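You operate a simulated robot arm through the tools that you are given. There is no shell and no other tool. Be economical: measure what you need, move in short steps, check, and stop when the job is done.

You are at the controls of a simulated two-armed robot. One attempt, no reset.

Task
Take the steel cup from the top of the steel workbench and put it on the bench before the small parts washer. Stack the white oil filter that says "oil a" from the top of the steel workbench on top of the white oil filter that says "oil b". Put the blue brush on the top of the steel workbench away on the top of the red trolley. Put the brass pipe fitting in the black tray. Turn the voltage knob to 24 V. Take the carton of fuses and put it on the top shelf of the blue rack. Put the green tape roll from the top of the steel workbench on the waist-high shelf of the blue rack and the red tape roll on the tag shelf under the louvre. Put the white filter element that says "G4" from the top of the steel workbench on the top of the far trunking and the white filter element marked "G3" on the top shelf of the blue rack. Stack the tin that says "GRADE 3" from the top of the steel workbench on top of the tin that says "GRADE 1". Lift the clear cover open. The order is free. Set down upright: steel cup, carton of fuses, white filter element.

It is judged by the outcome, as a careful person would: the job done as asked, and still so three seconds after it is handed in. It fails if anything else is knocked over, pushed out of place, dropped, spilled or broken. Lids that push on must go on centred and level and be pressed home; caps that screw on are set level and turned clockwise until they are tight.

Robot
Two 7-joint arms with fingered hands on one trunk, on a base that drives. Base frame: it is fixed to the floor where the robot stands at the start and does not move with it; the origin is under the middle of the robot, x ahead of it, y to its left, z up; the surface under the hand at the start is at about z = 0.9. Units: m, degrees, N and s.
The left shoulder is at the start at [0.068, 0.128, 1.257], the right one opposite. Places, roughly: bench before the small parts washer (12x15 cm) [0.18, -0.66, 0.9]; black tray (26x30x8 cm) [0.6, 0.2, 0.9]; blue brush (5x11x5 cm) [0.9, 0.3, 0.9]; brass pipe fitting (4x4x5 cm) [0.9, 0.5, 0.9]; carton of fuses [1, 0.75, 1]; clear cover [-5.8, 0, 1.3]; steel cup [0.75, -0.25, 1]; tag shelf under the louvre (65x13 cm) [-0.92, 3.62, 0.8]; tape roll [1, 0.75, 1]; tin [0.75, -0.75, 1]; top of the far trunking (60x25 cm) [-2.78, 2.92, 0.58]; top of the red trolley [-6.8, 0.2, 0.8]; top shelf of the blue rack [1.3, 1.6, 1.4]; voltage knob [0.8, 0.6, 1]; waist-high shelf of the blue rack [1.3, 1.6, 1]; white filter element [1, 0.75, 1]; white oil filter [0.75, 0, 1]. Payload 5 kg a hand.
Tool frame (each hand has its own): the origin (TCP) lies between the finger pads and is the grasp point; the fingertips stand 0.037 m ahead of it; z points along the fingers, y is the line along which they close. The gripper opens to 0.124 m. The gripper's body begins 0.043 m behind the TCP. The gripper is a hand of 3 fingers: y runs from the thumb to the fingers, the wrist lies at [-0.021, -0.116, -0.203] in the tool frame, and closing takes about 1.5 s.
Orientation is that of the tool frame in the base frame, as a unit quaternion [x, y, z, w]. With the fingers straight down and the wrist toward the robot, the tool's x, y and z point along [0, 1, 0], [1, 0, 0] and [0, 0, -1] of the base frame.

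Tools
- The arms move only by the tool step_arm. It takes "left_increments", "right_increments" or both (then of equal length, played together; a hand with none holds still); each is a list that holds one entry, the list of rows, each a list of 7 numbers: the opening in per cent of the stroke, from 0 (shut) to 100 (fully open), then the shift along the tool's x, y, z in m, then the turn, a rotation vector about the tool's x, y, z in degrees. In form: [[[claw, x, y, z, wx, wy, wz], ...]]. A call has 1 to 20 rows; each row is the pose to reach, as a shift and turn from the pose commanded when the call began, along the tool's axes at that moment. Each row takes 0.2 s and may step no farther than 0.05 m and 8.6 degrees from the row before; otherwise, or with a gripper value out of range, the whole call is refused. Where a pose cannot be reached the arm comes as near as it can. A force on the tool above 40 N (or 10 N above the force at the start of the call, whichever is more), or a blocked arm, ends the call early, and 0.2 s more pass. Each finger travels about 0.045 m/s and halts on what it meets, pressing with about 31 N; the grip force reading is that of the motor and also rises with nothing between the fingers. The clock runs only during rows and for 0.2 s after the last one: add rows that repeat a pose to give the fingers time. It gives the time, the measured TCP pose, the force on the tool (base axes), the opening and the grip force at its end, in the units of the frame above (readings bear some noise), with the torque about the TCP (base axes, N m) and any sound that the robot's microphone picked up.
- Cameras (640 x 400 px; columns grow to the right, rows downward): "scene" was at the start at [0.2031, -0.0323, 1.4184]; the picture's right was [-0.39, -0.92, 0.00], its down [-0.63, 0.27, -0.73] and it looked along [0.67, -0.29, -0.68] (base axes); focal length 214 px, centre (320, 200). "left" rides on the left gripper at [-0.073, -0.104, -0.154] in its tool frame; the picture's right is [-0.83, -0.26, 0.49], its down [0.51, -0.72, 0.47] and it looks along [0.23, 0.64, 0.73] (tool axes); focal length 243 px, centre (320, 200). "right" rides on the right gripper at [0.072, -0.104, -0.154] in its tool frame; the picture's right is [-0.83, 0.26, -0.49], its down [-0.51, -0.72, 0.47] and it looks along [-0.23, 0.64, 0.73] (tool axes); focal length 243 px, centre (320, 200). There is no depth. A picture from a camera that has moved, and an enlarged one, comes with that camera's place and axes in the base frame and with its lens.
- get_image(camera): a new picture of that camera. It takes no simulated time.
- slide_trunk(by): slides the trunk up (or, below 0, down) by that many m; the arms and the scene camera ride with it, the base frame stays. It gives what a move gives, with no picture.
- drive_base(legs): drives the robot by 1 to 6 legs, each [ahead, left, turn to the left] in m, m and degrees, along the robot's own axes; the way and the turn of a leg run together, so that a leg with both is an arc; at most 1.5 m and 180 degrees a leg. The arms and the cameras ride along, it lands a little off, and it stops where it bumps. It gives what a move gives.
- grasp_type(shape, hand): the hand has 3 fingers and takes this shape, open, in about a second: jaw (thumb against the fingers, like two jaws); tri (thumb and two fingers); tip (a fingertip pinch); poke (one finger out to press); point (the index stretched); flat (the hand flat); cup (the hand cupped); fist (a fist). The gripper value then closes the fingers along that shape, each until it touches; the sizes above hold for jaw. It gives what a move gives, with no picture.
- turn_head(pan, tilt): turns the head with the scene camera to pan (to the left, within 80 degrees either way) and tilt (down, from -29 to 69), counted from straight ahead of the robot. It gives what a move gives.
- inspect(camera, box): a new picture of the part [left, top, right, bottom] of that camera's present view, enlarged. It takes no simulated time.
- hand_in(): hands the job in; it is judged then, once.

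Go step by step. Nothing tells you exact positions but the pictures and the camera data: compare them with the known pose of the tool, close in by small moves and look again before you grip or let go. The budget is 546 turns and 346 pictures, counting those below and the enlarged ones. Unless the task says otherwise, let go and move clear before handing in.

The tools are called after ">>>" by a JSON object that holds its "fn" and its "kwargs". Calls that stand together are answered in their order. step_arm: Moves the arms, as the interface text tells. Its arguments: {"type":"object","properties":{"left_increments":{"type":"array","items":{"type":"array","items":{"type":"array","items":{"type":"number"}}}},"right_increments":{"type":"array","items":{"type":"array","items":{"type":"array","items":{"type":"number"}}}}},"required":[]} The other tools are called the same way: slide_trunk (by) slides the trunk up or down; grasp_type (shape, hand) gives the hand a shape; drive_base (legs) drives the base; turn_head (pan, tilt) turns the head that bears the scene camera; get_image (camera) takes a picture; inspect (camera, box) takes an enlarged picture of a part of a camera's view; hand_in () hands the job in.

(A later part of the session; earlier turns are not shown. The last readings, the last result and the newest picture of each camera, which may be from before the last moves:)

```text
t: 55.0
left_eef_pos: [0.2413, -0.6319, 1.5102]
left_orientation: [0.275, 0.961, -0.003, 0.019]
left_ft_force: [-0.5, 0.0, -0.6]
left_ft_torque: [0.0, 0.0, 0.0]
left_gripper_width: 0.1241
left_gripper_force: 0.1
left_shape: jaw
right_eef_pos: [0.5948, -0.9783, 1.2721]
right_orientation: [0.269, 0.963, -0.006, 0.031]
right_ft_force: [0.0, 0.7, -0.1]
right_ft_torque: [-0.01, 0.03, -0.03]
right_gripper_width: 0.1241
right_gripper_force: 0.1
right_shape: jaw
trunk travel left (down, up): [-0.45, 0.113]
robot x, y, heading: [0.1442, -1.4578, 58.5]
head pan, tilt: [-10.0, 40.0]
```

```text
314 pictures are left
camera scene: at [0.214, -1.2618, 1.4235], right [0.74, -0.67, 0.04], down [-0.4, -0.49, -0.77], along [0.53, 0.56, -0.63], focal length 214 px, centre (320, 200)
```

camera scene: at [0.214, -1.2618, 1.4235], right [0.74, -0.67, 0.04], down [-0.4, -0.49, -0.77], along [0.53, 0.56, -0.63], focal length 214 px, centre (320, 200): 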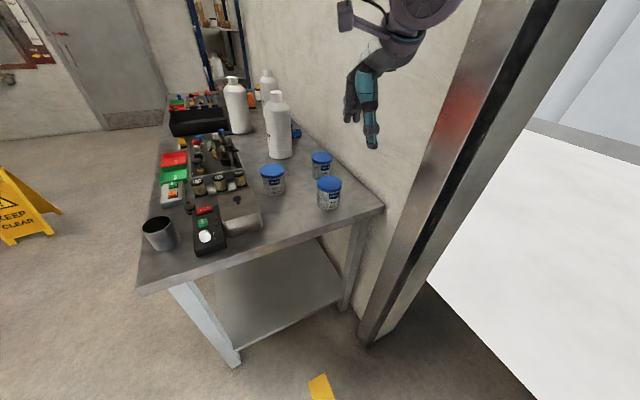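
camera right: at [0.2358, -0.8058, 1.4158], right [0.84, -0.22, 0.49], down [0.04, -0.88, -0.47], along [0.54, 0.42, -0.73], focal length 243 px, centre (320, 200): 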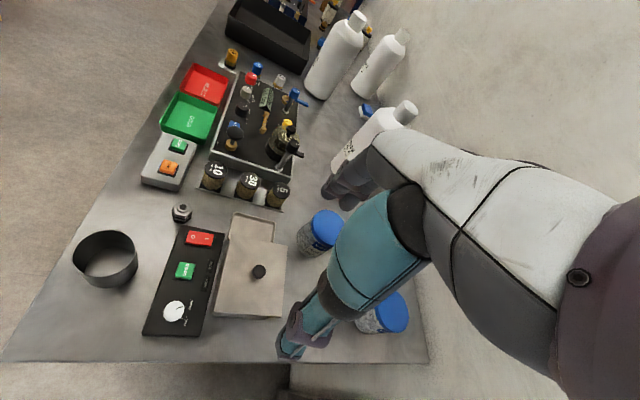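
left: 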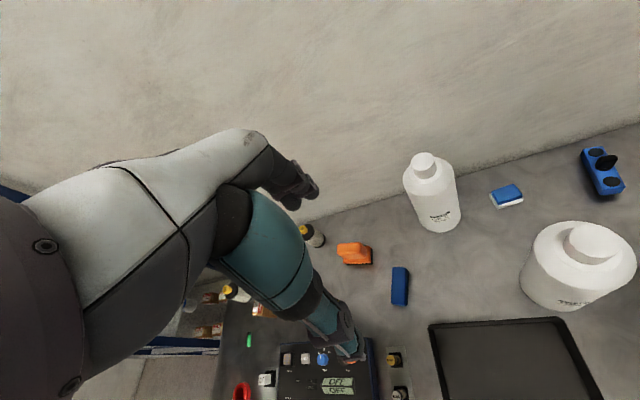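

The right elbow likely touched the door post. Back off to the left a bit.

>>> {"fn": "drive_base", "kwargs": {"legs": [[-0.05, 0.12, 0]]}}

>>> {"fn": "get_image", "kwargs": {"camera": "scene"}}

>>> {"fn": "inspect", "kwargs": {"camera": "scene", "box": [220, 130, 350, 215]}}

```text
t: 55.9
left_eef_pos: [0.2419, -0.639, 1.5174]
left_orientation: [0.272, 0.962, 0.0, 0.01]
left_ft_force: [-0.5, 0.2, 1.0]
left_ft_torque: [-0.03, -0.07, -0.04]
left_gripper_width: 0.1236
left_gripper_force: 0.1
left_shape: jaw
right_eef_pos: [0.5905, -0.9803, 1.2707]
right_orientation: [0.262, 0.965, -0.005, 0.032]
right_ft_force: [1.0, 0.5, -0.2]
right_ft_torque: [-0.01, 0.0, 0.01]
right_gripper_width: 0.124
right_gripper_force: 0.0
right_shape: jaw
trunk travel left (down, up): [-0.45, 0.113]
robot x, y, heading: [0.1188, -1.4516, 58.3]
head pan, tilt: [-10.0, 40.0]
stopped in leg 1: the robot was blocked; the commanded pose is now the measured one
```

```text
313 pictures are left
camera scene: at [0.2163, -1.268, 1.4235], right [0.75, -0.66, 0.02], down [-0.41, -0.49, -0.77], along [0.52, 0.57, -0.64], focal length 214 px, centre (320, 200)
```

scene: 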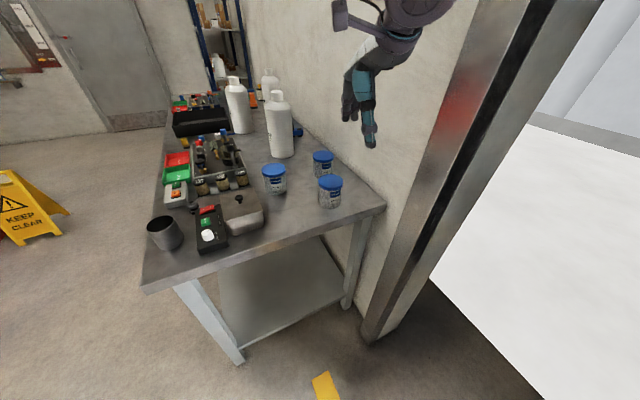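

```text
4.71 times, centred on (285, 172) of scene
camera zoom: at [0.2163, -1.268, 1.4235], right [0.75, -0.66, 0.02], down [-0.41, -0.49, -0.77], along [0.52, 0.57, -0.64], focal length 1009 px, centre (485, 329)
```

zoom: 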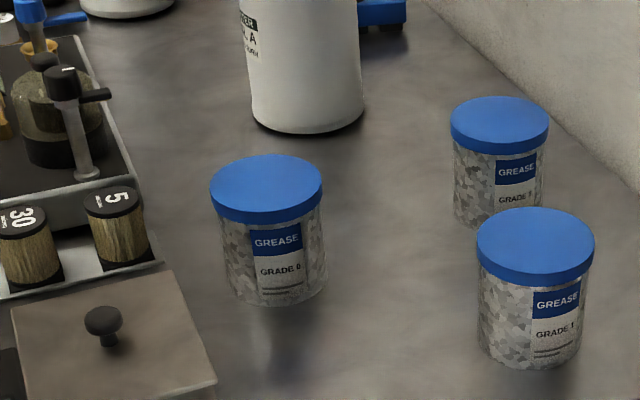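

>>> {"fn": "inspect", "kwargs": {"camera": "scene", "box": [262, 170, 302, 195]}}

>>> {"fn": "inspect", "kwargs": {"camera": "scene", "box": [308, 150, 348, 175]}}

>>> {"fn": "inspect", "kwargs": {"camera": "scene", "box": [315, 180, 355, 205]}}

>>> {"fn": "turn_head", "kwargs": {"pan": -60, "tilt": 20}}

>>> {"fn": "get_image", "kwargs": {"camera": "scene"}}

```text
16.00 times, centred on (282, 182) of scene
camera zoom: at [0.2163, -1.268, 1.4235], right [0.75, -0.66, 0.02], down [-0.41, -0.49, -0.77], along [0.52, 0.57, -0.64], focal length 3432 px, centre (928, 480)
```

zoom: 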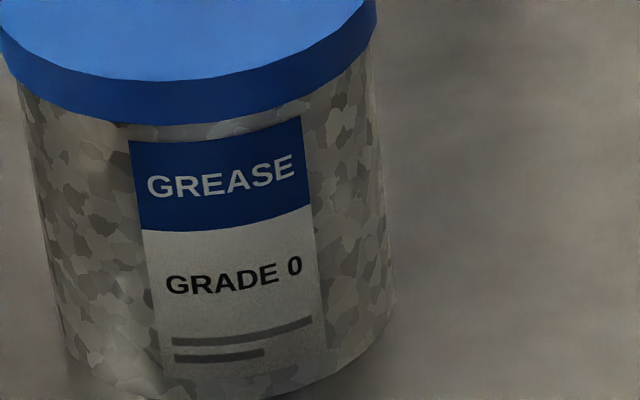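

```text
16.00 times, centred on (328, 162) of scene
camera zoom: at [0.2163, -1.268, 1.4235], right [0.75, -0.66, 0.02], down [-0.41, -0.49, -0.77], along [0.52, 0.57, -0.64], focal length 3432 px, centre (192, 800)
```

zoom: 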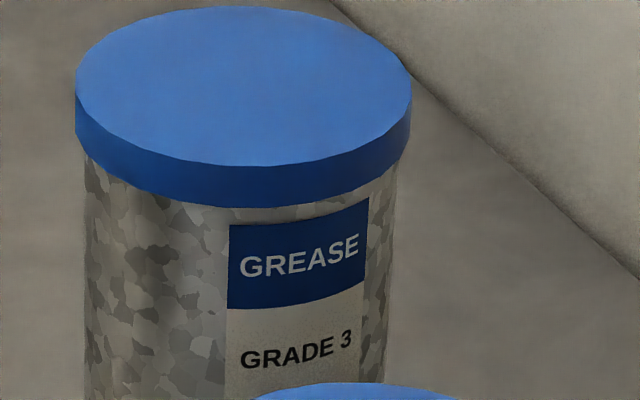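

```text
16.00 times, centred on (335, 192) of scene
camera zoom: at [0.2163, -1.268, 1.4235], right [0.75, -0.66, 0.02], down [-0.41, -0.49, -0.77], along [0.52, 0.57, -0.64], focal length 3432 px, centre (80, 320)
```

zoom: 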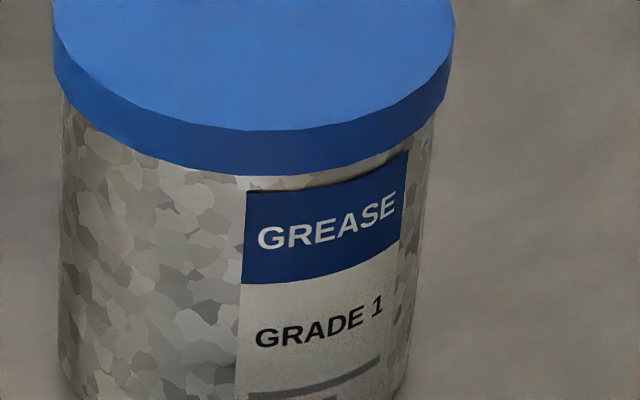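

```text
t: 57.1
left_eef_pos: [0.2431, -0.6374, 1.5155]
left_orientation: [0.274, 0.962, -0.002, 0.012]
left_ft_force: [-0.3, 0.7, -0.2]
left_ft_torque: [0.03, 0.02, -0.02]
left_gripper_width: 0.1238
left_gripper_force: 0.0
left_shape: jaw
right_eef_pos: [0.5928, -0.9795, 1.2703]
right_orientation: [0.265, 0.964, -0.005, 0.033]
right_ft_force: [-0.3, 0.2, 0.4]
right_ft_torque: [-0.01, -0.02, -0.01]
right_gripper_width: 0.1237
right_gripper_force: 0.1
right_shape: jaw
trunk travel left (down, up): [-0.45, 0.113]
robot x, y, heading: [0.123, -1.4525, 57.9]
head pan, tilt: [-60.0, 20.0]
```

```text
308 pictures are left
camera scene: at [0.252, -1.3326, 1.4562], right [-0.03, -1.0, 0.01], down [-0.32, 0.0, -0.95], along [0.95, -0.03, -0.32], focal length 214 px, centre (320, 200)
```

scene: 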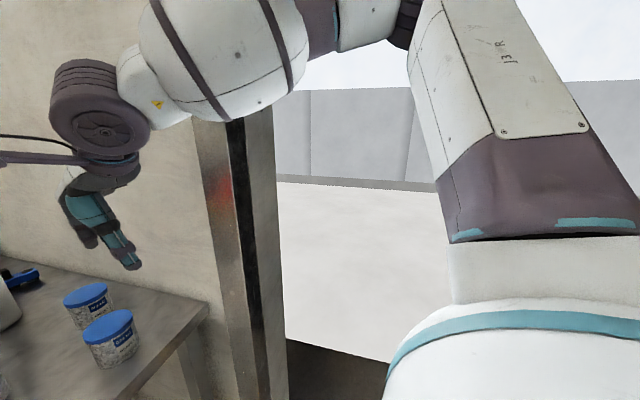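

Identified: back tin = GRADE 3, right-front = GRADE 1, left-front = GRADE 0. The right arm seems pressed against the post; I move left again.

>>> {"fn": "drive_base", "kwargs": {"legs": [[0, 0.15, 0]]}}

```text
t: 59.1
left_eef_pos: [0.1498, -0.5751, 1.5202]
left_orientation: [0.272, 0.962, 0.0, -0.001]
left_ft_force: [0.6, 0.2, -0.4]
left_ft_torque: [0.02, 0.01, 0.05]
left_gripper_width: 0.124
left_gripper_force: 0.0
left_shape: jaw
right_eef_pos: [0.4947, -0.9142, 1.2647]
right_orientation: [0.264, 0.964, -0.003, 0.018]
right_ft_force: [-0.1, -0.1, 0.1]
right_ft_torque: [0.02, 0.01, -0.01]
right_gripper_width: 0.1237
right_gripper_force: 0.1
right_shape: jaw
trunk travel left (down, up): [-0.45, 0.113]
robot x, y, heading: [-0.0014, -1.3725, 58.6]
head pan, tilt: [-60.0, 20.0]
```

Freed. Straighten and raise the right hand, then drive to stand in front of the bench near the tins.

>>> {"fn": "step_arm", "kwargs": {"right_increments": [[[100, 0, 0, -0.04, 0.2, 2.07, 0.77], [100, 0, 0, -0.08, 0.2, 2.07, 0.77], [100, 0, 0, -0.12, 0.2, 2.07, 0.77], [100, 0, 0, -0.16, 0.2, 2.07, 0.77]]]}}

>>> {"fn": "drive_base", "kwargs": {"legs": [[0.13, 0.49, 0], [0, 0, -58.6], [0, 0.5, 0], [0.2, 0, 0]]}}

>>> {"fn": "turn_head", "kwargs": {"pan": -15, "tilt": 40}}

>>> {"fn": "get_image", "kwargs": {"camera": "scene"}}

>>> {"fn": "get_image", "kwargs": {"camera": "right"}}

```text
t: 60.1
left_eef_pos: [0.1462, -0.5726, 1.5194]
left_orientation: [0.272, 0.962, 0.0, 0.001]
left_ft_force: [0.1, 0.0, -0.6]
left_ft_torque: [0.03, 0.0, 0.0]
left_gripper_width: 0.1239
left_gripper_force: 0.0
left_shape: jaw
right_eef_pos: [0.4853, -0.91, 1.4239]
right_orientation: [0.27, 0.963, 0.0, 0.003]
right_ft_force: [-0.1, -0.2, -0.3]
right_ft_torque: [0.02, -0.01, -0.01]
right_gripper_width: 0.1239
right_gripper_force: 0.0
right_shape: jaw
trunk travel left (down, up): [-0.45, 0.113]
robot x, y, heading: [-0.0004, -1.3754, 58.5]
head pan, tilt: [-60.0, 20.0]
```

```text
t: 73.1
left_eef_pos: [0.5919, -0.2013, 1.525]
left_orientation: [0.701, 0.714, 0.002, 0.003]
left_ft_force: [-0.4, -0.2, 0.6]
left_ft_torque: [0.03, -0.06, 0.0]
left_gripper_width: 0.1233
left_gripper_force: 0.0
left_shape: jaw
right_eef_pos: [0.4937, -0.6676, 1.4258]
right_orientation: [0.699, 0.716, 0.001, 0.003]
right_ft_force: [-1.1, 0.2, 0.3]
right_ft_torque: [0.0, -0.04, 0.01]
right_gripper_width: 0.1238
right_gripper_force: 0.0
right_shape: jaw
trunk travel left (down, up): [-0.45, 0.113]
robot x, y, heading: [-0.1585, -0.5093, 1.1]
head pan, tilt: [-60.0, 20.0]
```

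```text
t: 74.3
left_eef_pos: [0.5981, -0.2007, 1.5206]
left_orientation: [0.7, 0.714, 0.001, 0.001]
left_ft_force: [-0.8, 0.0, 0.8]
left_ft_torque: [-0.02, 0.0, -0.01]
left_gripper_width: 0.1239
left_gripper_force: 0.1
left_shape: jaw
right_eef_pos: [0.4985, -0.6674, 1.4233]
right_orientation: [0.698, 0.716, 0.0, 0.002]
right_ft_force: [0.3, 0.2, 0.4]
right_ft_torque: [0.02, 0.01, 0.01]
right_gripper_width: 0.1238
right_gripper_force: 0.1
right_shape: jaw
trunk travel left (down, up): [-0.45, 0.113]
robot x, y, heading: [-0.1573, -0.5055, 1.2]
head pan, tilt: [-15.0, 40.0]
```

```text
307 pictures are left
camera scene: at [0.0525, -0.526, 1.4229], right [-0.24, -0.97, 0.0], down [-0.62, 0.15, -0.77], along [0.74, -0.18, -0.64], focal length 214 px, centre (320, 200)
```

scene: 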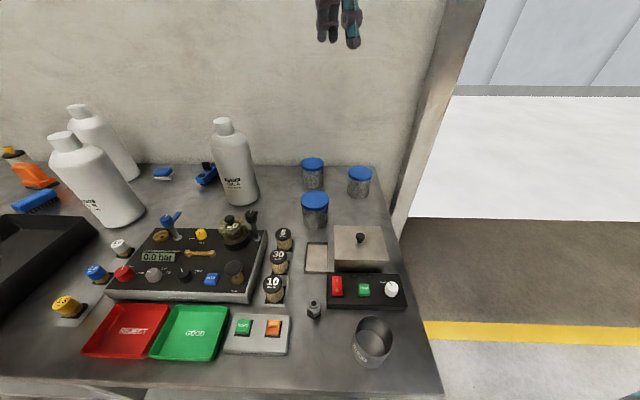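

```text
306 pictures are left
camera right: at [0.3909, -0.5981, 1.5763], right [0.28, -0.82, 0.49], down [-0.71, -0.53, -0.47], along [0.65, -0.22, -0.73], focal length 243 px, centre (320, 200)
```

right: 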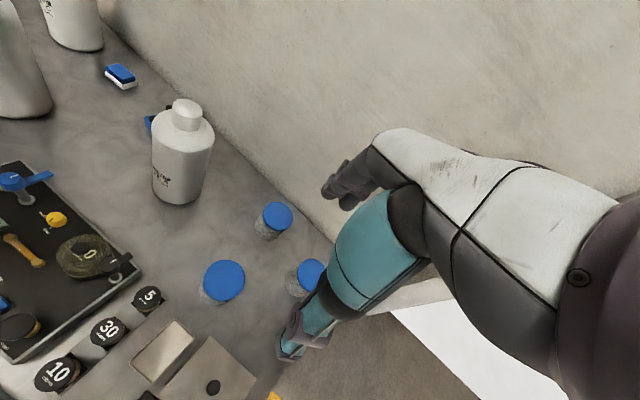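

>>> {"fn": "inspect", "kwargs": {"camera": "scene", "box": [285, 145, 405, 235]}}

>>> {"fn": "inspect", "kwargs": {"camera": "right", "box": [190, 180, 350, 320]}}

```text
4.44 times, centred on (345, 190) of scene
camera zoom: at [0.0525, -0.526, 1.4229], right [-0.24, -0.97, 0.0], down [-0.62, 0.15, -0.77], along [0.74, -0.18, -0.64], focal length 953 px, centre (209, 244)
```

zoom: 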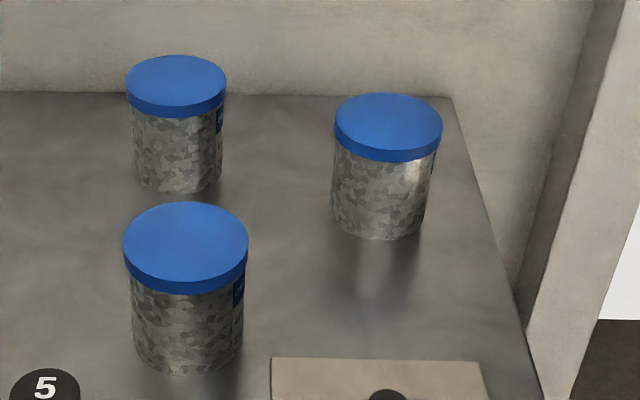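

```text
2.86 times, centred on (270, 250) of right
camera zoom: at [0.3909, -0.5981, 1.5763], right [0.28, -0.82, 0.49], down [-0.71, -0.53, -0.47], along [0.65, -0.22, -0.73], focal length 693 px, centre (463, 57)
```

zoom: 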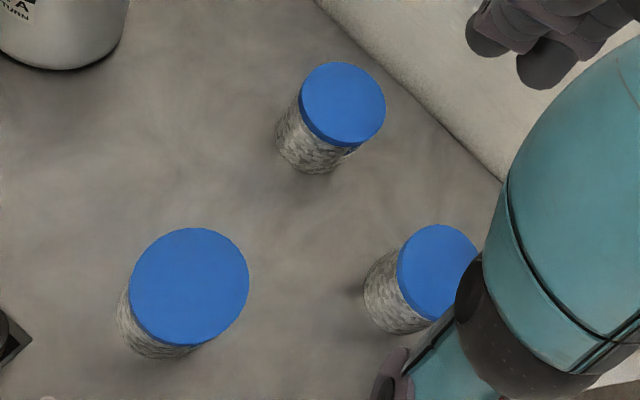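

G3 tin at (0.770,-0.672), G1 at (0.664,-0.828), tops at z≈0.997, diameter 8.4 cm. Moving above G3.

>>> {"fn": "step_arm", "kwargs": {"right_increments": [[[100, -0.002, 0.05, 0, 0, 0, 0], [100, -0.004, 0.1, 0, 0, 0, 0], [100, -0.006, 0.15, 0, 0, 0, 0], [100, -0.008, 0.2, 0.0, 0, 0, 0], [100, -0.01, 0.25, 0.0, 0, 0, 0], [100, -0.011, 0.271, 0.04, 0, 0, 0], [100, -0.011, 0.271, 0.09, 0, 0, 0], [100, -0.011, 0.271, 0.14, 0, 0, 0], [100, -0.011, 0.271, 0.19, 0, 0, 0], [100, -0.011, 0.271, 0.24, 0, 0, 0], [100, -0.011, 0.271, 0.29, 0, 0, 0], [100, -0.011, 0.271, 0.33, 0, 0, 0]]]}}

>>> {"fn": "get_image", "kwargs": {"camera": "right"}}

>>> {"fn": "get_image", "kwargs": {"camera": "scene"}}

```text
t: 76.9
left_eef_pos: [0.5992, -0.202, 1.5199]
left_orientation: [0.701, 0.713, 0.0, -0.001]
left_ft_force: [0.0, -0.7, 0.5]
left_ft_torque: [0.03, 0.04, -0.01]
left_gripper_width: 0.1236
left_gripper_force: 0.0
left_shape: jaw
right_eef_pos: [0.7715, -0.6721, 1.0912]
right_orientation: [0.699, 0.715, 0.0, 0.001]
right_ft_force: [0.0, -0.8, 0.0]
right_ft_torque: [0.02, -0.01, -0.03]
right_gripper_width: 0.1238
right_gripper_force: 0.1
right_shape: jaw
right hand out of reach, approached as far as the arm can: row 5, 6
trunk travel left (down, up): [-0.45, 0.113]
robot x, y, heading: [-0.1575, -0.5077, 1.2]
head pan, tilt: [-15.0, 40.0]
```

```text
303 pictures are left
camera right: at [0.6651, -0.6016, 1.2437], right [0.28, -0.82, 0.49], down [-0.71, -0.52, -0.47], along [0.65, -0.22, -0.73], focal length 243 px, centre (320, 200)
```

right: 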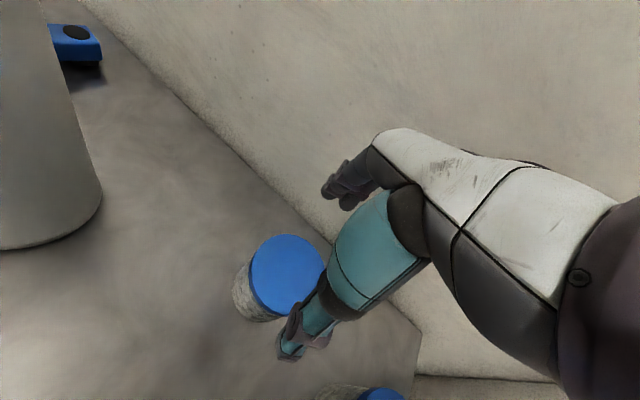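

```text
302 pictures are left
camera scene: at [0.0542, -0.5266, 1.4226], right [-0.24, -0.97, 0.0], down [-0.62, 0.15, -0.77], along [0.74, -0.18, -0.64], focal length 214 px, centre (320, 200)
```

scene: 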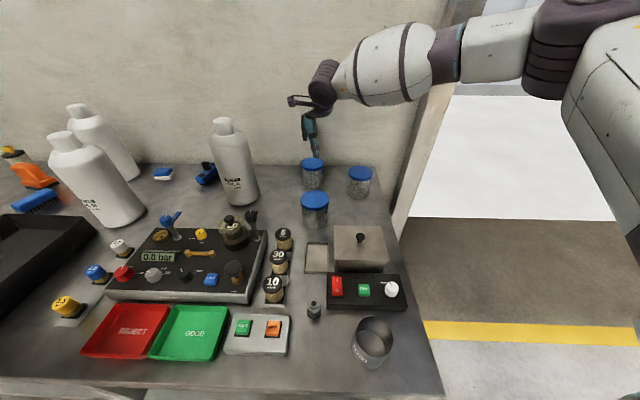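

>>> {"fn": "step_arm", "kwargs": {"right_increments": [[[100, 0, -0.002, 0.04, 0, 0, 0], [100, 0, -0.002, 0.08, 0, 0, 0], [100, 0, -0.002, 0.11, 0, 0, 0], [100, 0, -0.002, 0.128, 0, 0, 0], [100, 0, -0.002, 0.128, 0, 0, 0]]]}}

>>> {"fn": "step_arm", "kwargs": {"right_increments": [[[50, 0, 0, 0, 0, 0, 0], [0, 0, 0, 0, 0, 0, 0], [0, 0, 0, 0, 0, 0, 0], [0, 0, 0, 0, 0, 0, 0], [0, 0, 0, 0, 0, 0, 0], [0, 0, 0, 0, 0, 0, 0], [0, 0, 0, 0, 0, 0, 0]]]}}

>>> {"fn": "get_image", "kwargs": {"camera": "right"}}

```text
t: 78.1
left_eef_pos: [0.5992, -0.2007, 1.5209]
left_orientation: [0.7, 0.714, 0.0, 0.0]
left_ft_force: [-0.4, -0.2, -0.3]
left_ft_torque: [0.01, 0.01, -0.02]
left_gripper_width: 0.1238
left_gripper_force: 0.1
left_shape: jaw
right_eef_pos: [0.7684, -0.6699, 0.9663]
right_orientation: [0.699, 0.716, 0.0, 0.001]
right_ft_force: [-0.4, 1.3, 0.0]
right_ft_torque: [-0.01, 0.02, 0.01]
right_gripper_width: 0.1241
right_gripper_force: 0.1
right_shape: jaw
trunk travel left (down, up): [-0.45, 0.113]
robot x, y, heading: [-0.1586, -0.5091, 1.2]
head pan, tilt: [-15.0, 40.0]
```

```text
t: 79.7
left_eef_pos: [0.5989, -0.2009, 1.5217]
left_orientation: [0.7, 0.714, 0.0, 0.0]
left_ft_force: [0.5, -0.4, 0.6]
left_ft_torque: [0.0, 0.01, 0.02]
left_gripper_width: 0.1237
left_gripper_force: 0.0
left_shape: jaw
right_eef_pos: [0.7694, -0.6707, 0.9665]
right_orientation: [0.699, 0.715, 0.0, 0.001]
right_ft_force: [1.5, -0.2, 0.4]
right_ft_torque: [-0.11, -0.21, 0.02]
right_gripper_width: 0.0879
right_gripper_force: 31.4
right_shape: jaw
trunk travel left (down, up): [-0.45, 0.113]
robot x, y, heading: [-0.1568, -0.5063, 1.2]
head pan, tilt: [-15.0, 40.0]
```

```text
301 pictures are left
camera right: at [0.661, -0.6015, 1.1189], right [0.28, -0.82, 0.49], down [-0.71, -0.52, -0.47], along [0.65, -0.22, -0.73], focal length 243 px, centre (320, 200)
```

right: 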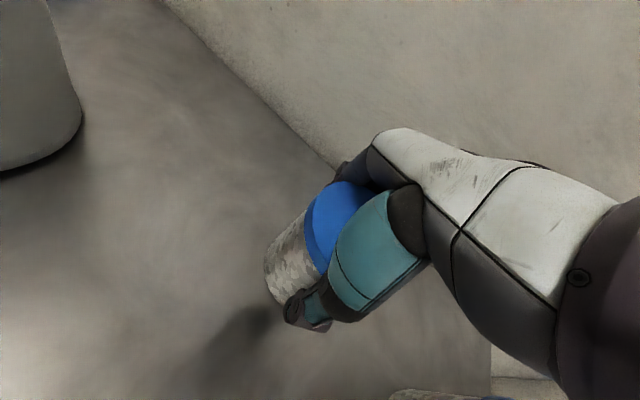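

>>> {"fn": "step_arm", "kwargs": {"right_increments": [[[0, 0, 0, -0.02, 0, 0, 0], [0, 0, 0, -0.06, 0, 0, 0], [0, 0, 0, -0.11, 0, 0, 0], [0, 0, 0, -0.15, 0, 0, 0], [0, -0.04, -0.028, -0.15, 0, 0, 0], [0, -0.08, -0.056, -0.15, 0, 0, 0], [0, -0.12, -0.084, -0.15, 0, 0, 0], [0, -0.155, -0.109, -0.15, 0, 0, 0], [0, -0.155, -0.109, -0.15, 0, 0, 0]]]}}

>>> {"fn": "get_image", "kwargs": {"camera": "right"}}

>>> {"fn": "get_image", "kwargs": {"camera": "scene"}}

```text
t: 81.7
left_eef_pos: [0.5997, -0.1999, 1.5203]
left_orientation: [0.7, 0.714, 0.0, 0.0]
left_ft_force: [-0.4, -0.5, 0.0]
left_ft_torque: [-0.02, 0.0, -0.01]
left_gripper_width: 0.1236
left_gripper_force: 0.1
left_shape: jaw
right_eef_pos: [0.6632, -0.8322, 1.1134]
right_orientation: [0.699, 0.715, 0.0, 0.001]
right_ft_force: [0.3, 0.1, -4.4]
right_ft_torque: [0.01, -0.02, -0.02]
right_gripper_width: 0.0872
right_gripper_force: 30.7
right_shape: jaw
trunk travel left (down, up): [-0.45, 0.113]
robot x, y, heading: [-0.1549, -0.5081, 0.9]
head pan, tilt: [-15.0, 40.0]
```

```text
300 pictures are left
camera right: at [0.5562, -0.7618, 1.2664], right [0.28, -0.82, 0.49], down [-0.71, -0.53, -0.47], along [0.65, -0.22, -0.73], focal length 243 px, centre (320, 200)
```

right: 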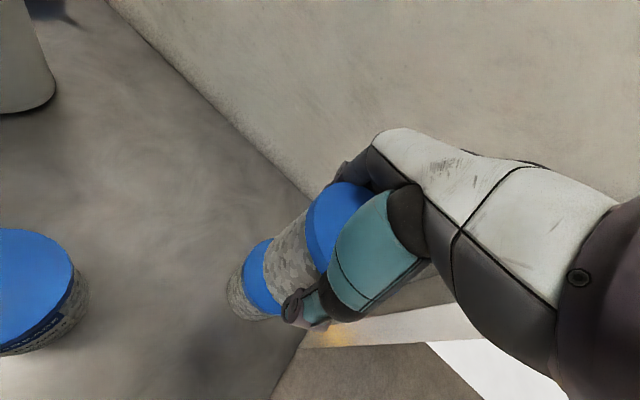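

```text
299 pictures are left
camera scene: at [0.054, -0.5257, 1.4226], right [-0.24, -0.97, 0.0], down [-0.62, 0.15, -0.77], along [0.74, -0.18, -0.64], focal length 214 px, centre (320, 200)
```

scene: 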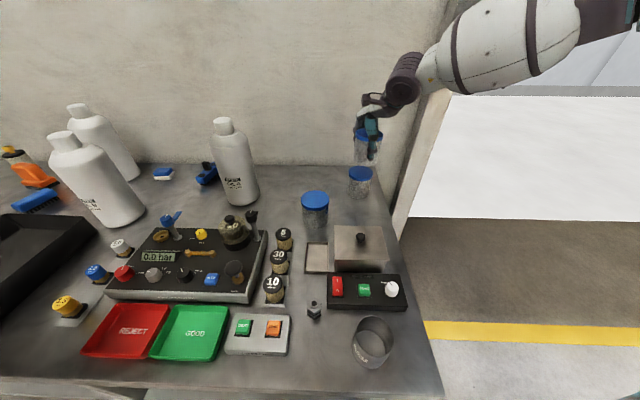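

>>> {"fn": "step_arm", "kwargs": {"right_increments": [[[0, 0.004, 0.001, 0.02, 0, 0, 0], [0, 0.004, 0.001, 0.035, 0, 0, 0], [0, 0.004, 0.001, 0.042, 0, 0, 0]]]}}

>>> {"fn": "inspect", "kwargs": {"camera": "scene", "box": [320, 110, 420, 210]}}

>>> {"fn": "inspect", "kwargs": {"camera": "right", "box": [200, 150, 400, 350]}}

```text
t: 82.5
left_eef_pos: [0.5992, -0.2007, 1.52]
left_orientation: [0.7, 0.714, 0.0, 0.001]
left_ft_force: [-0.1, 0.1, 0.2]
left_ft_torque: [-0.02, -0.02, -0.02]
left_gripper_width: 0.1238
left_gripper_force: 0.1
left_shape: jaw
right_eef_pos: [0.6655, -0.8267, 1.073]
right_orientation: [0.698, 0.716, -0.001, 0.001]
right_ft_force: [-0.2, -0.1, -3.8]
right_ft_torque: [0.02, 0.02, 0.01]
right_gripper_width: 0.0875
right_gripper_force: 31.2
right_shape: jaw
trunk travel left (down, up): [-0.45, 0.113]
robot x, y, heading: [-0.157, -0.5082, 1.0]
head pan, tilt: [-15.0, 40.0]
```

```text
4.00 times, centred on (370, 160) of scene
camera zoom: at [0.0537, -0.526, 1.4227], right [-0.24, -0.97, 0.0], down [-0.62, 0.15, -0.77], along [0.74, -0.18, -0.64], focal length 858 px, centre (120, 360)
```

zoom: 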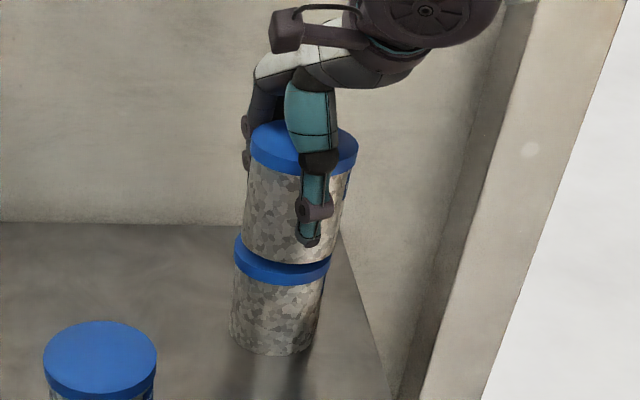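

```text
2.00 times, centred on (300, 250) of right
camera zoom: at [0.5574, -0.7573, 1.2255], right [0.28, -0.82, 0.49], down [-0.71, -0.53, -0.47], along [0.65, -0.22, -0.73], focal length 485 px, centre (360, 100)
```

zoom: 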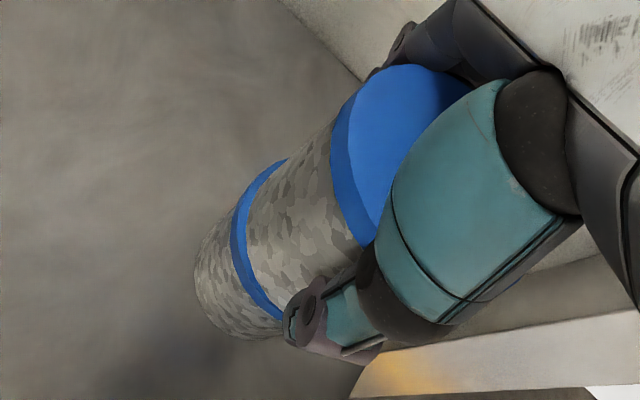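

Aligned within a few mm. Lower to contact.

>>> {"fn": "step_arm", "kwargs": {"right_increments": [[[0, 0, -0.001, 0.004, 0, 0, 0], [0, 0, -0.001, 0.007, 0, 0, 0], [0, 0, -0.001, 0.009, 0, 0, 0]]]}}

```text
t: 83.3
left_eef_pos: [0.5983, -0.2009, 1.5212]
left_orientation: [0.7, 0.714, 0.0, 0.0]
left_ft_force: [0.3, -0.4, -0.6]
left_ft_torque: [0.0, -0.02, 0.02]
left_gripper_width: 0.1238
left_gripper_force: 0.0
left_shape: jaw
right_eef_pos: [0.6639, -0.8268, 1.0644]
right_orientation: [0.698, 0.716, 0.0, 0.002]
right_ft_force: [0.0, 0.6, -4.1]
right_ft_torque: [0.02, 0.01, 0.01]
right_gripper_width: 0.0873
right_gripper_force: 31.7
right_shape: jaw
trunk travel left (down, up): [-0.45, 0.113]
robot x, y, heading: [-0.1555, -0.5096, 1.1]
head pan, tilt: [-15.0, 40.0]
```

>>> {"fn": "step_arm", "kwargs": {"right_increments": [[[0, 0, 0, 0.002, 0, 0, 0], [0, 0, 0, 0.004, 0, 0, 0]]]}}

>>> {"fn": "inspect", "kwargs": {"camera": "scene", "box": [320, 110, 420, 210]}}

```text
t: 83.9
left_eef_pos: [0.5989, -0.2013, 1.5201]
left_orientation: [0.7, 0.714, 0.001, 0.0]
left_ft_force: [0.0, 0.5, -0.8]
left_ft_torque: [-0.02, -0.01, 0.01]
left_gripper_width: 0.1238
left_gripper_force: 0.0
left_shape: jaw
right_eef_pos: [0.6647, -0.8254, 1.0614]
right_orientation: [0.699, 0.715, 0.001, 0.001]
right_ft_force: [0.3, -0.2, 1.8]
right_ft_torque: [-0.25, -0.22, 0.01]
right_gripper_width: 0.0872
right_gripper_force: 31.0
right_shape: jaw
trunk travel left (down, up): [-0.45, 0.113]
robot x, y, heading: [-0.1567, -0.5067, 1.6]
head pan, tilt: [-15.0, 40.0]
```

```text
4.00 times, centred on (370, 160) of scene
camera zoom: at [0.0527, -0.5257, 1.423], right [-0.24, -0.97, 0.0], down [-0.62, 0.15, -0.77], along [0.74, -0.18, -0.64], focal length 858 px, centre (120, 360)
```

zoom: 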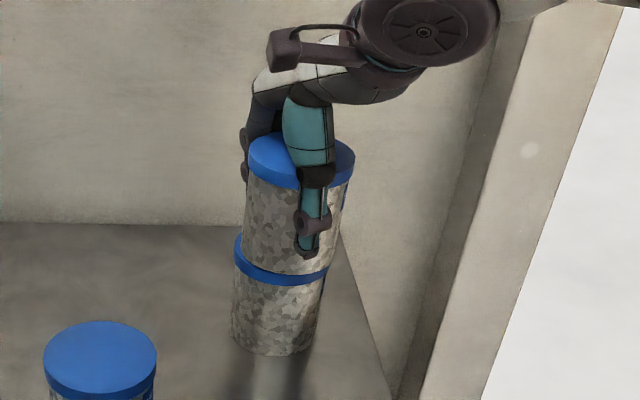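

Contact now (force sign flipped). Release and rise.

>>> {"fn": "step_arm", "kwargs": {"right_increments": [[[60, 0, 0, 0, 0, 0, 0], [100, 0, 0, 0, 0, 0, 0], [100, 0, 0, 0, 0, 0, 0], [100, 0, 0, 0, 0, 0, 0], [100, 0, 0, 0, 0, 0, 0], [100, 0, 0, 0, 0, 0, 0], [100, 0, 0, -0.02, 0, 0, 0], [100, 0, 0, -0.06, 0, 0, 0], [100, 0, 0, -0.11, 0, 0, 0], [100, 0, 0, -0.16, 0, 0, 0], [100, 0, 0, -0.21, 0, 0, 0], [100, 0, -0.05, -0.25, 0, 0, 0], [100, 0, -0.1, -0.28, 0, 0, 0], [100, 0, -0.15, -0.33, 0, 0, 0]]]}}

>>> {"fn": "get_image", "kwargs": {"camera": "scene"}}

>>> {"fn": "get_image", "kwargs": {"camera": "right"}}

```text
refused: row 12 steps farther than a row can; nothing moved
```

```text
295 pictures are left
camera scene: at [0.0527, -0.5257, 1.423], right [-0.24, -0.97, 0.0], down [-0.62, 0.15, -0.77], along [0.74, -0.18, -0.64], focal length 214 px, centre (320, 200)
```

scene: 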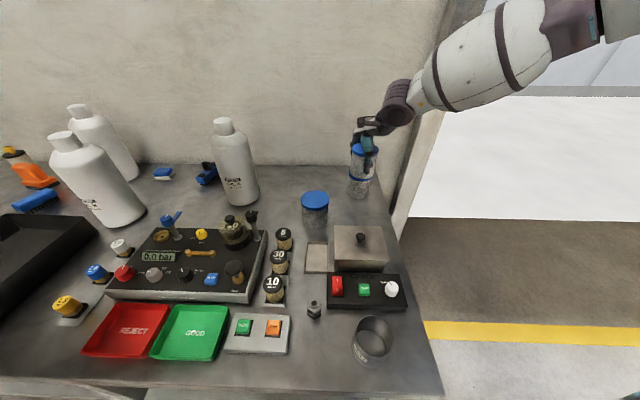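

```text
294 pictures are left
camera right: at [0.5558, -0.7566, 1.2147], right [0.28, -0.82, 0.49], down [-0.71, -0.53, -0.47], along [0.65, -0.22, -0.73], focal length 243 px, centre (320, 200)
```

right: 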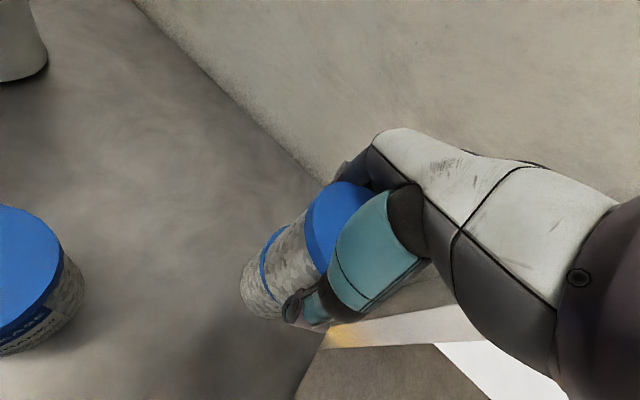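

>>> {"fn": "step_arm", "kwargs": {"right_increments": [[[60, 0, 0, 0, 0, 0, 0], [100, 0, 0, 0, 0, 0, 0], [100, 0, 0, 0, 0, 0, 0], [100, 0, 0, 0, 0, 0, 0], [100, 0, 0, 0, 0, 0, 0], [100, 0, 0, 0, 0, 0, 0], [100, 0, 0, -0.02, 0, 0, 0], [100, 0, 0, -0.06, 0, 0, 0], [100, 0, 0, -0.11, 0, 0, 0], [100, 0, 0, -0.16, 0, 0, 0], [100, 0, 0, -0.21, 0, 0, 0], [100, 0, -0.03, -0.24, 0, 0, 0], [100, 0, -0.06, -0.27, 0, 0, 0], [100, 0, -0.09, -0.3, 0, 0, 0]]]}}

>>> {"fn": "get_image", "kwargs": {"camera": "scene"}}

>>> {"fn": "get_image", "kwargs": {"camera": "right"}}

```text
t: 86.9
left_eef_pos: [0.5963, -0.1999, 1.5224]
left_orientation: [0.7, 0.714, 0.001, 0.0]
left_ft_force: [-0.6, 0.0, -0.3]
left_ft_torque: [0.05, -0.02, 0.03]
left_gripper_width: 0.1238
left_gripper_force: 0.0
left_shape: jaw
right_eef_pos: [0.5705, -0.8293, 1.3616]
right_orientation: [0.698, 0.716, 0.001, 0.003]
right_ft_force: [0.1, 0.5, -0.8]
right_ft_torque: [0.02, -0.01, 0.0]
right_gripper_width: 0.124
right_gripper_force: 0.2
right_shape: jaw
trunk travel left (down, up): [-0.45, 0.113]
robot x, y, heading: [-0.1573, -0.5077, 1.1]
head pan, tilt: [-15.0, 40.0]
```

```text
293 pictures are left
camera scene: at [0.051, -0.5259, 1.4232], right [-0.24, -0.97, 0.0], down [-0.62, 0.15, -0.77], along [0.74, -0.18, -0.64], focal length 214 px, centre (320, 200)
```

scene: 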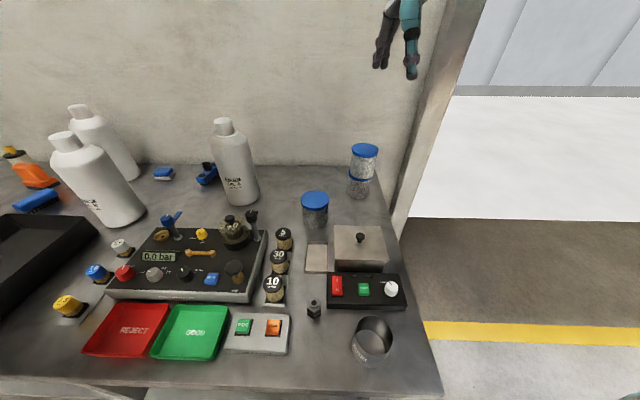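

```text
292 pictures are left
camera right: at [0.4638, -0.7599, 1.5139], right [0.28, -0.82, 0.49], down [-0.71, -0.53, -0.47], along [0.65, -0.22, -0.73], focal length 243 px, centre (320, 200)
```

right: 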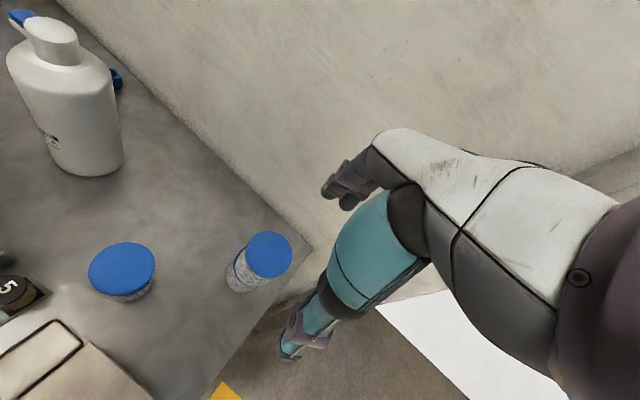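

Tins are stacked. Next, locate OIL A and OIL B precisely.

>>> {"fn": "inspect", "kwargs": {"camera": "scene", "box": [190, 105, 290, 215]}}

>>> {"fn": "inspect", "kwargs": {"camera": "scene", "box": [30, 90, 170, 240]}}

>>> {"fn": "inspect", "kwargs": {"camera": "right", "box": [0, 0, 160, 190]}}

```text
3.64 times, centred on (240, 160) of scene
camera zoom: at [0.051, -0.5259, 1.4232], right [-0.24, -0.97, 0.0], down [-0.62, 0.15, -0.77], along [0.74, -0.18, -0.64], focal length 780 px, centre (611, 346)
```

zoom: 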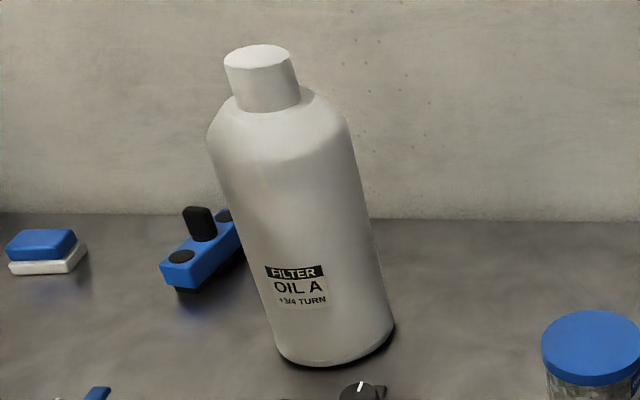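

```text
2.67 times, centred on (100, 165) of scene
camera zoom: at [0.051, -0.5259, 1.4232], right [-0.24, -0.97, 0.0], down [-0.62, 0.15, -0.77], along [0.74, -0.18, -0.64], focal length 572 px, centre (907, 293)
```

zoom: 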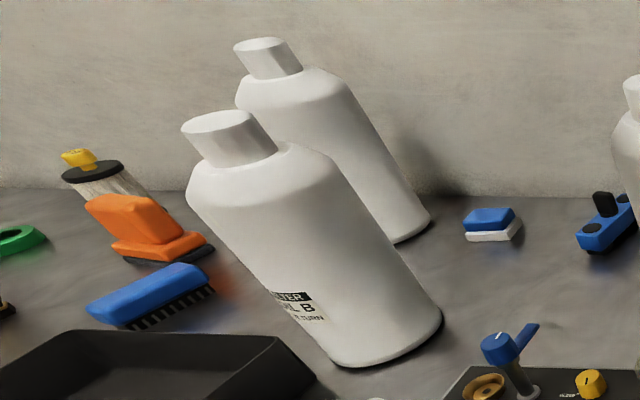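

```text
2.11 times, centred on (80, 95) of right
camera zoom: at [0.4638, -0.7599, 1.5139], right [0.28, -0.82, 0.49], down [-0.71, -0.53, -0.47], along [0.65, -0.22, -0.73], focal length 511 px, centre (825, 421)
```

zoom: 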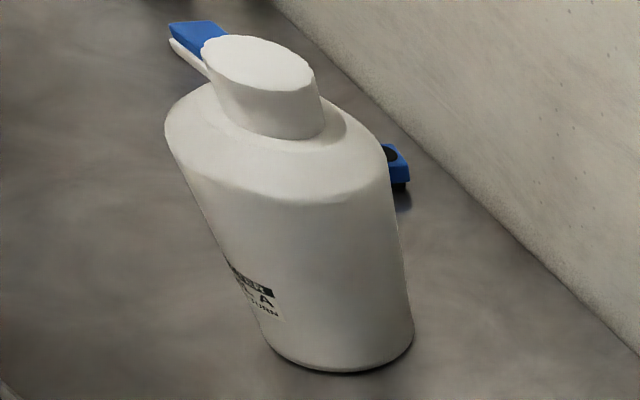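

OIL A is at (0.753,-0.393), top z≈1.19; OIL B at about (0.74,0.0). Drive back to the start pose.

>>> {"fn": "drive_base", "kwargs": {"legs": [[0, 0.505, -1.1], [0.15, 0, 0]]}}

>>> {"fn": "get_image", "kwargs": {"camera": "scene"}}

>>> {"fn": "get_image", "kwargs": {"camera": "right"}}

```text
t: 92.7
left_eef_pos: [0.7472, 0.2771, 1.5242]
left_orientation: [0.709, 0.705, 0.001, 0.002]
left_ft_force: [-0.5, -0.1, 0.4]
left_ft_torque: [0.02, -0.06, 0.01]
left_gripper_width: 0.1238
left_gripper_force: 0.0
left_shape: jaw
right_eef_pos: [0.7058, -0.3499, 1.3635]
right_orientation: [0.708, 0.706, 0.002, 0.003]
right_ft_force: [0.1, 0.5, -0.4]
right_ft_torque: [-0.01, -0.07, -0.01]
right_gripper_width: 0.1237
right_gripper_force: 0.1
right_shape: jaw
trunk travel left (down, up): [-0.45, 0.113]
robot x, y, heading: [-0.0144, -0.0076, -0.2]
head pan, tilt: [-15.0, 40.0]
```

```text
288 pictures are left
camera scene: at [0.193, -0.0343, 1.4236], right [-0.26, -0.96, 0.0], down [-0.62, 0.17, -0.77], along [0.74, -0.2, -0.64], focal length 214 px, centre (320, 200)
```

scene: 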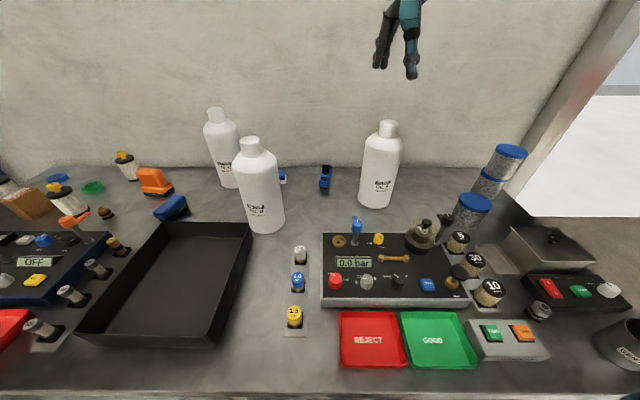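

```text
287 pictures are left
camera right: at [0.5997, -0.2789, 1.5151], right [0.26, -0.83, 0.5], down [-0.72, -0.51, -0.47], along [0.64, -0.23, -0.73], focal length 243 px, centre (320, 200)
```

right: 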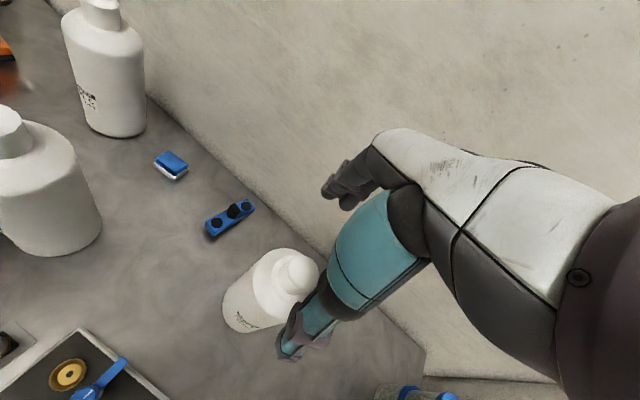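

>>> {"fn": "step_arm", "kwargs": {"right_increments": [[[100, -0.02, 0.025, 0, 0, 0, 0], [100, -0.043, 0.047, 0.02, 0, 0, 0], [100, -0.043, 0.047, 0.06, 0, 0, 0], [100, -0.043, 0.047, 0.09, 0, 0, 0]]]}}

>>> {"fn": "get_image", "kwargs": {"camera": "right"}}

>>> {"fn": "inspect", "kwargs": {"camera": "scene", "box": [320, 30, 440, 150]}}

```text
t: 93.7
left_eef_pos: [0.7517, 0.2764, 1.5219]
left_orientation: [0.71, 0.704, 0.0, 0.0]
left_ft_force: [-0.7, -1.2, 0.5]
left_ft_torque: [0.01, 0.02, -0.03]
left_gripper_width: 0.1236
left_gripper_force: 0.1
left_shape: jaw
right_eef_pos: [0.7579, -0.3936, 1.2708]
right_orientation: [0.708, 0.706, 0.0, 0.001]
right_ft_force: [-0.7, 0.3, 0.2]
right_ft_torque: [0.0, -0.02, -0.02]
right_gripper_width: 0.124
right_gripper_force: 0.1
right_shape: jaw
trunk travel left (down, up): [-0.45, 0.113]
robot x, y, heading: [-0.0124, -0.0131, -0.3]
head pan, tilt: [-15.0, 40.0]
```

```text
286 pictures are left
camera right: at [0.6525, -0.3218, 1.4238], right [0.26, -0.83, 0.49], down [-0.72, -0.51, -0.47], along [0.64, -0.23, -0.73], focal length 243 px, centre (320, 200)
```

right: 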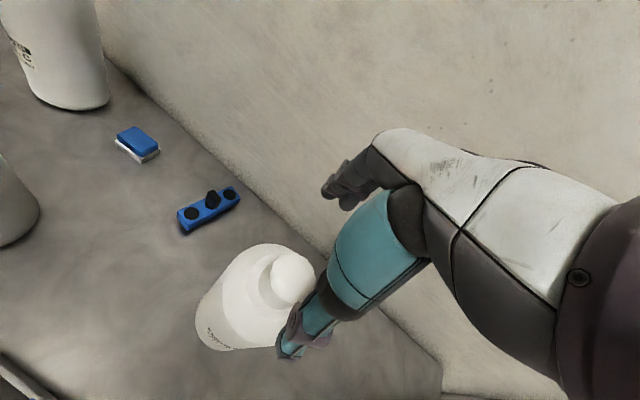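

```text
3.33 times, centred on (380, 90) of scene
camera zoom: at [0.1976, -0.0344, 1.4226], right [-0.26, -0.96, 0.0], down [-0.62, 0.17, -0.77], along [0.74, -0.2, -0.64], focal length 715 px, centre (120, 567)
```

zoom: 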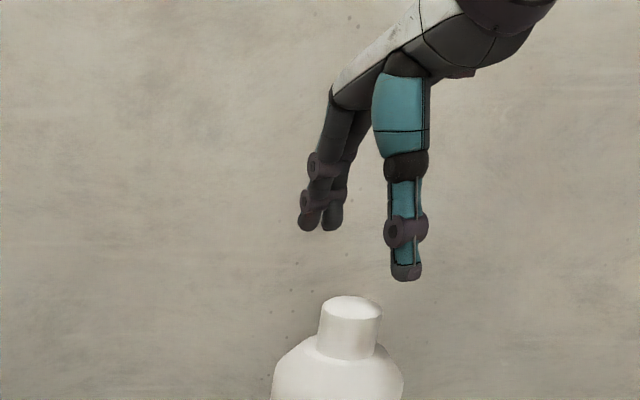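

>>> {"fn": "step_arm", "kwargs": {"right_increments": [[[100, -0.003, -0.003, 0.04, 0, 0, 0], [100, -0.003, -0.003, 0.075, 0, 0, 0], [100, -0.003, -0.003, 0.097, 0, 0, 0], [100, -0.003, -0.003, 0.097, 0, 0, 0]]]}}

>>> {"fn": "get_image", "kwargs": {"camera": "right"}}

>>> {"fn": "inspect", "kwargs": {"camera": "scene", "box": [320, 70, 440, 190]}}

```text
t: 94.7
left_eef_pos: [0.7491, 0.2766, 1.5215]
left_orientation: [0.709, 0.705, 0.0, 0.001]
left_ft_force: [0.2, -0.2, 0.0]
left_ft_torque: [0.03, -0.01, -0.04]
left_gripper_width: 0.1239
left_gripper_force: 0.1
left_shape: jaw
right_eef_pos: [0.7537, -0.3973, 1.1761]
right_orientation: [0.707, 0.707, 0.0, 0.002]
right_ft_force: [-0.8, -0.1, 0.8]
right_ft_torque: [0.0, -0.02, 0.0]
right_gripper_width: 0.1239
right_gripper_force: 0.0
right_shape: jaw
trunk travel left (down, up): [-0.45, 0.113]
robot x, y, heading: [-0.0134, -0.0077, -0.4]
head pan, tilt: [-15.0, 40.0]
```

```text
284 pictures are left
camera right: at [0.6484, -0.3251, 1.3279], right [0.26, -0.83, 0.49], down [-0.72, -0.51, -0.47], along [0.64, -0.23, -0.73], focal length 243 px, centre (320, 200)
```

right: 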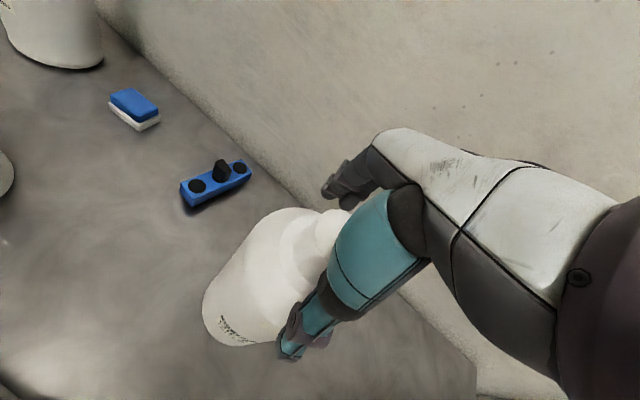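

```text
3.33 times, centred on (380, 130) of scene
camera zoom: at [0.1961, -0.0344, 1.423], right [-0.26, -0.96, 0.0], down [-0.62, 0.17, -0.77], along [0.74, -0.2, -0.64], focal length 715 px, centre (120, 433)
```

zoom: 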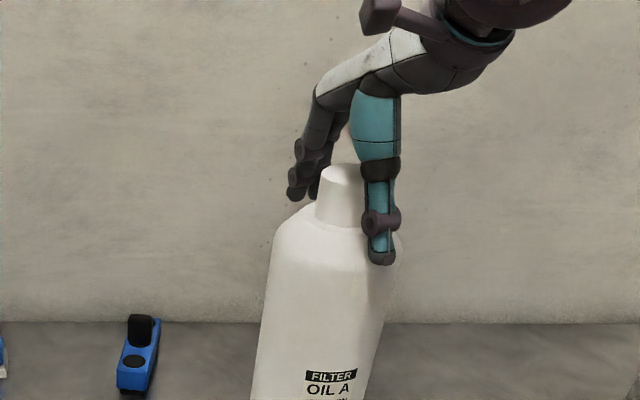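

>>> {"fn": "step_arm", "kwargs": {"right_increments": [[[60, 0, 0, 0.003, 0, 0, 0], [30, 0, 0, 0.003, 0, 0, 0], [0, 0, 0, 0.003, 0, 0, 0], [0, 0, 0, 0.003, 0, 0, 0], [0, 0, 0, 0.003, 0, 0, 0], [0, 0, 0, 0.003, 0, 0, 0], [0, 0, 0, 0.003, 0, 0, 0], [0, 0, 0, 0.003, 0, 0, 0]]]}}

>>> {"fn": "inspect", "kwargs": {"camera": "scene", "box": [320, 70, 440, 190]}}

>>> {"fn": "get_image", "kwargs": {"camera": "right"}}

```text
t: 96.5
left_eef_pos: [0.748, 0.2768, 1.5216]
left_orientation: [0.71, 0.704, 0.001, 0.0]
left_ft_force: [0.8, -0.1, -0.4]
left_ft_torque: [0.01, 0.01, -0.02]
left_gripper_width: 0.1239
left_gripper_force: 0.0
left_shape: jaw
right_eef_pos: [0.7539, -0.3969, 1.1737]
right_orientation: [0.708, 0.706, 0.0, 0.002]
right_ft_force: [-3.0, -0.4, 6.8]
right_ft_torque: [-0.01, 0.29, -0.01]
right_gripper_width: 0.0947
right_gripper_force: 30.9
right_shape: jaw
trunk travel left (down, up): [-0.45, 0.113]
robot x, y, heading: [-0.015, -0.0128, -0.2]
head pan, tilt: [-15.0, 40.0]
```

```text
3.33 times, centred on (380, 130) of scene
camera zoom: at [0.1955, -0.0341, 1.423], right [-0.26, -0.96, 0.0], down [-0.62, 0.17, -0.77], along [0.74, -0.2, -0.64], focal length 715 px, centre (120, 433)
```

zoom: 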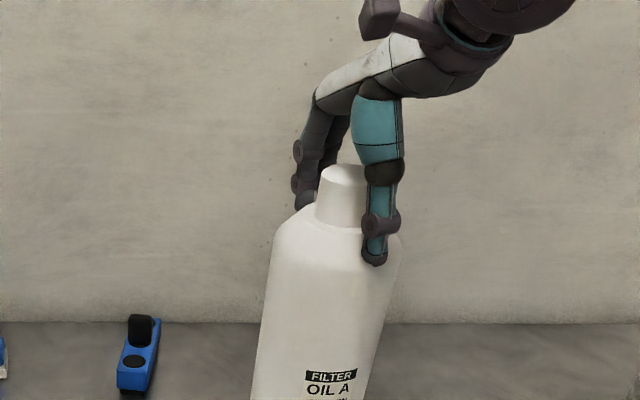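

```text
281 pictures are left
camera right: at [0.6479, -0.325, 1.3252], right [0.26, -0.83, 0.5], down [-0.72, -0.51, -0.47], along [0.64, -0.23, -0.73], focal length 243 px, centre (320, 200)
```

right: 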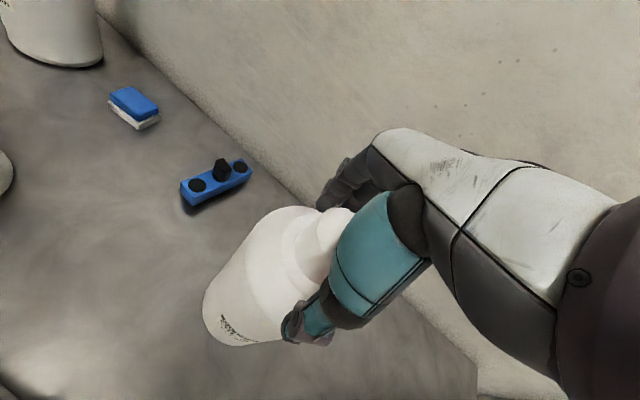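

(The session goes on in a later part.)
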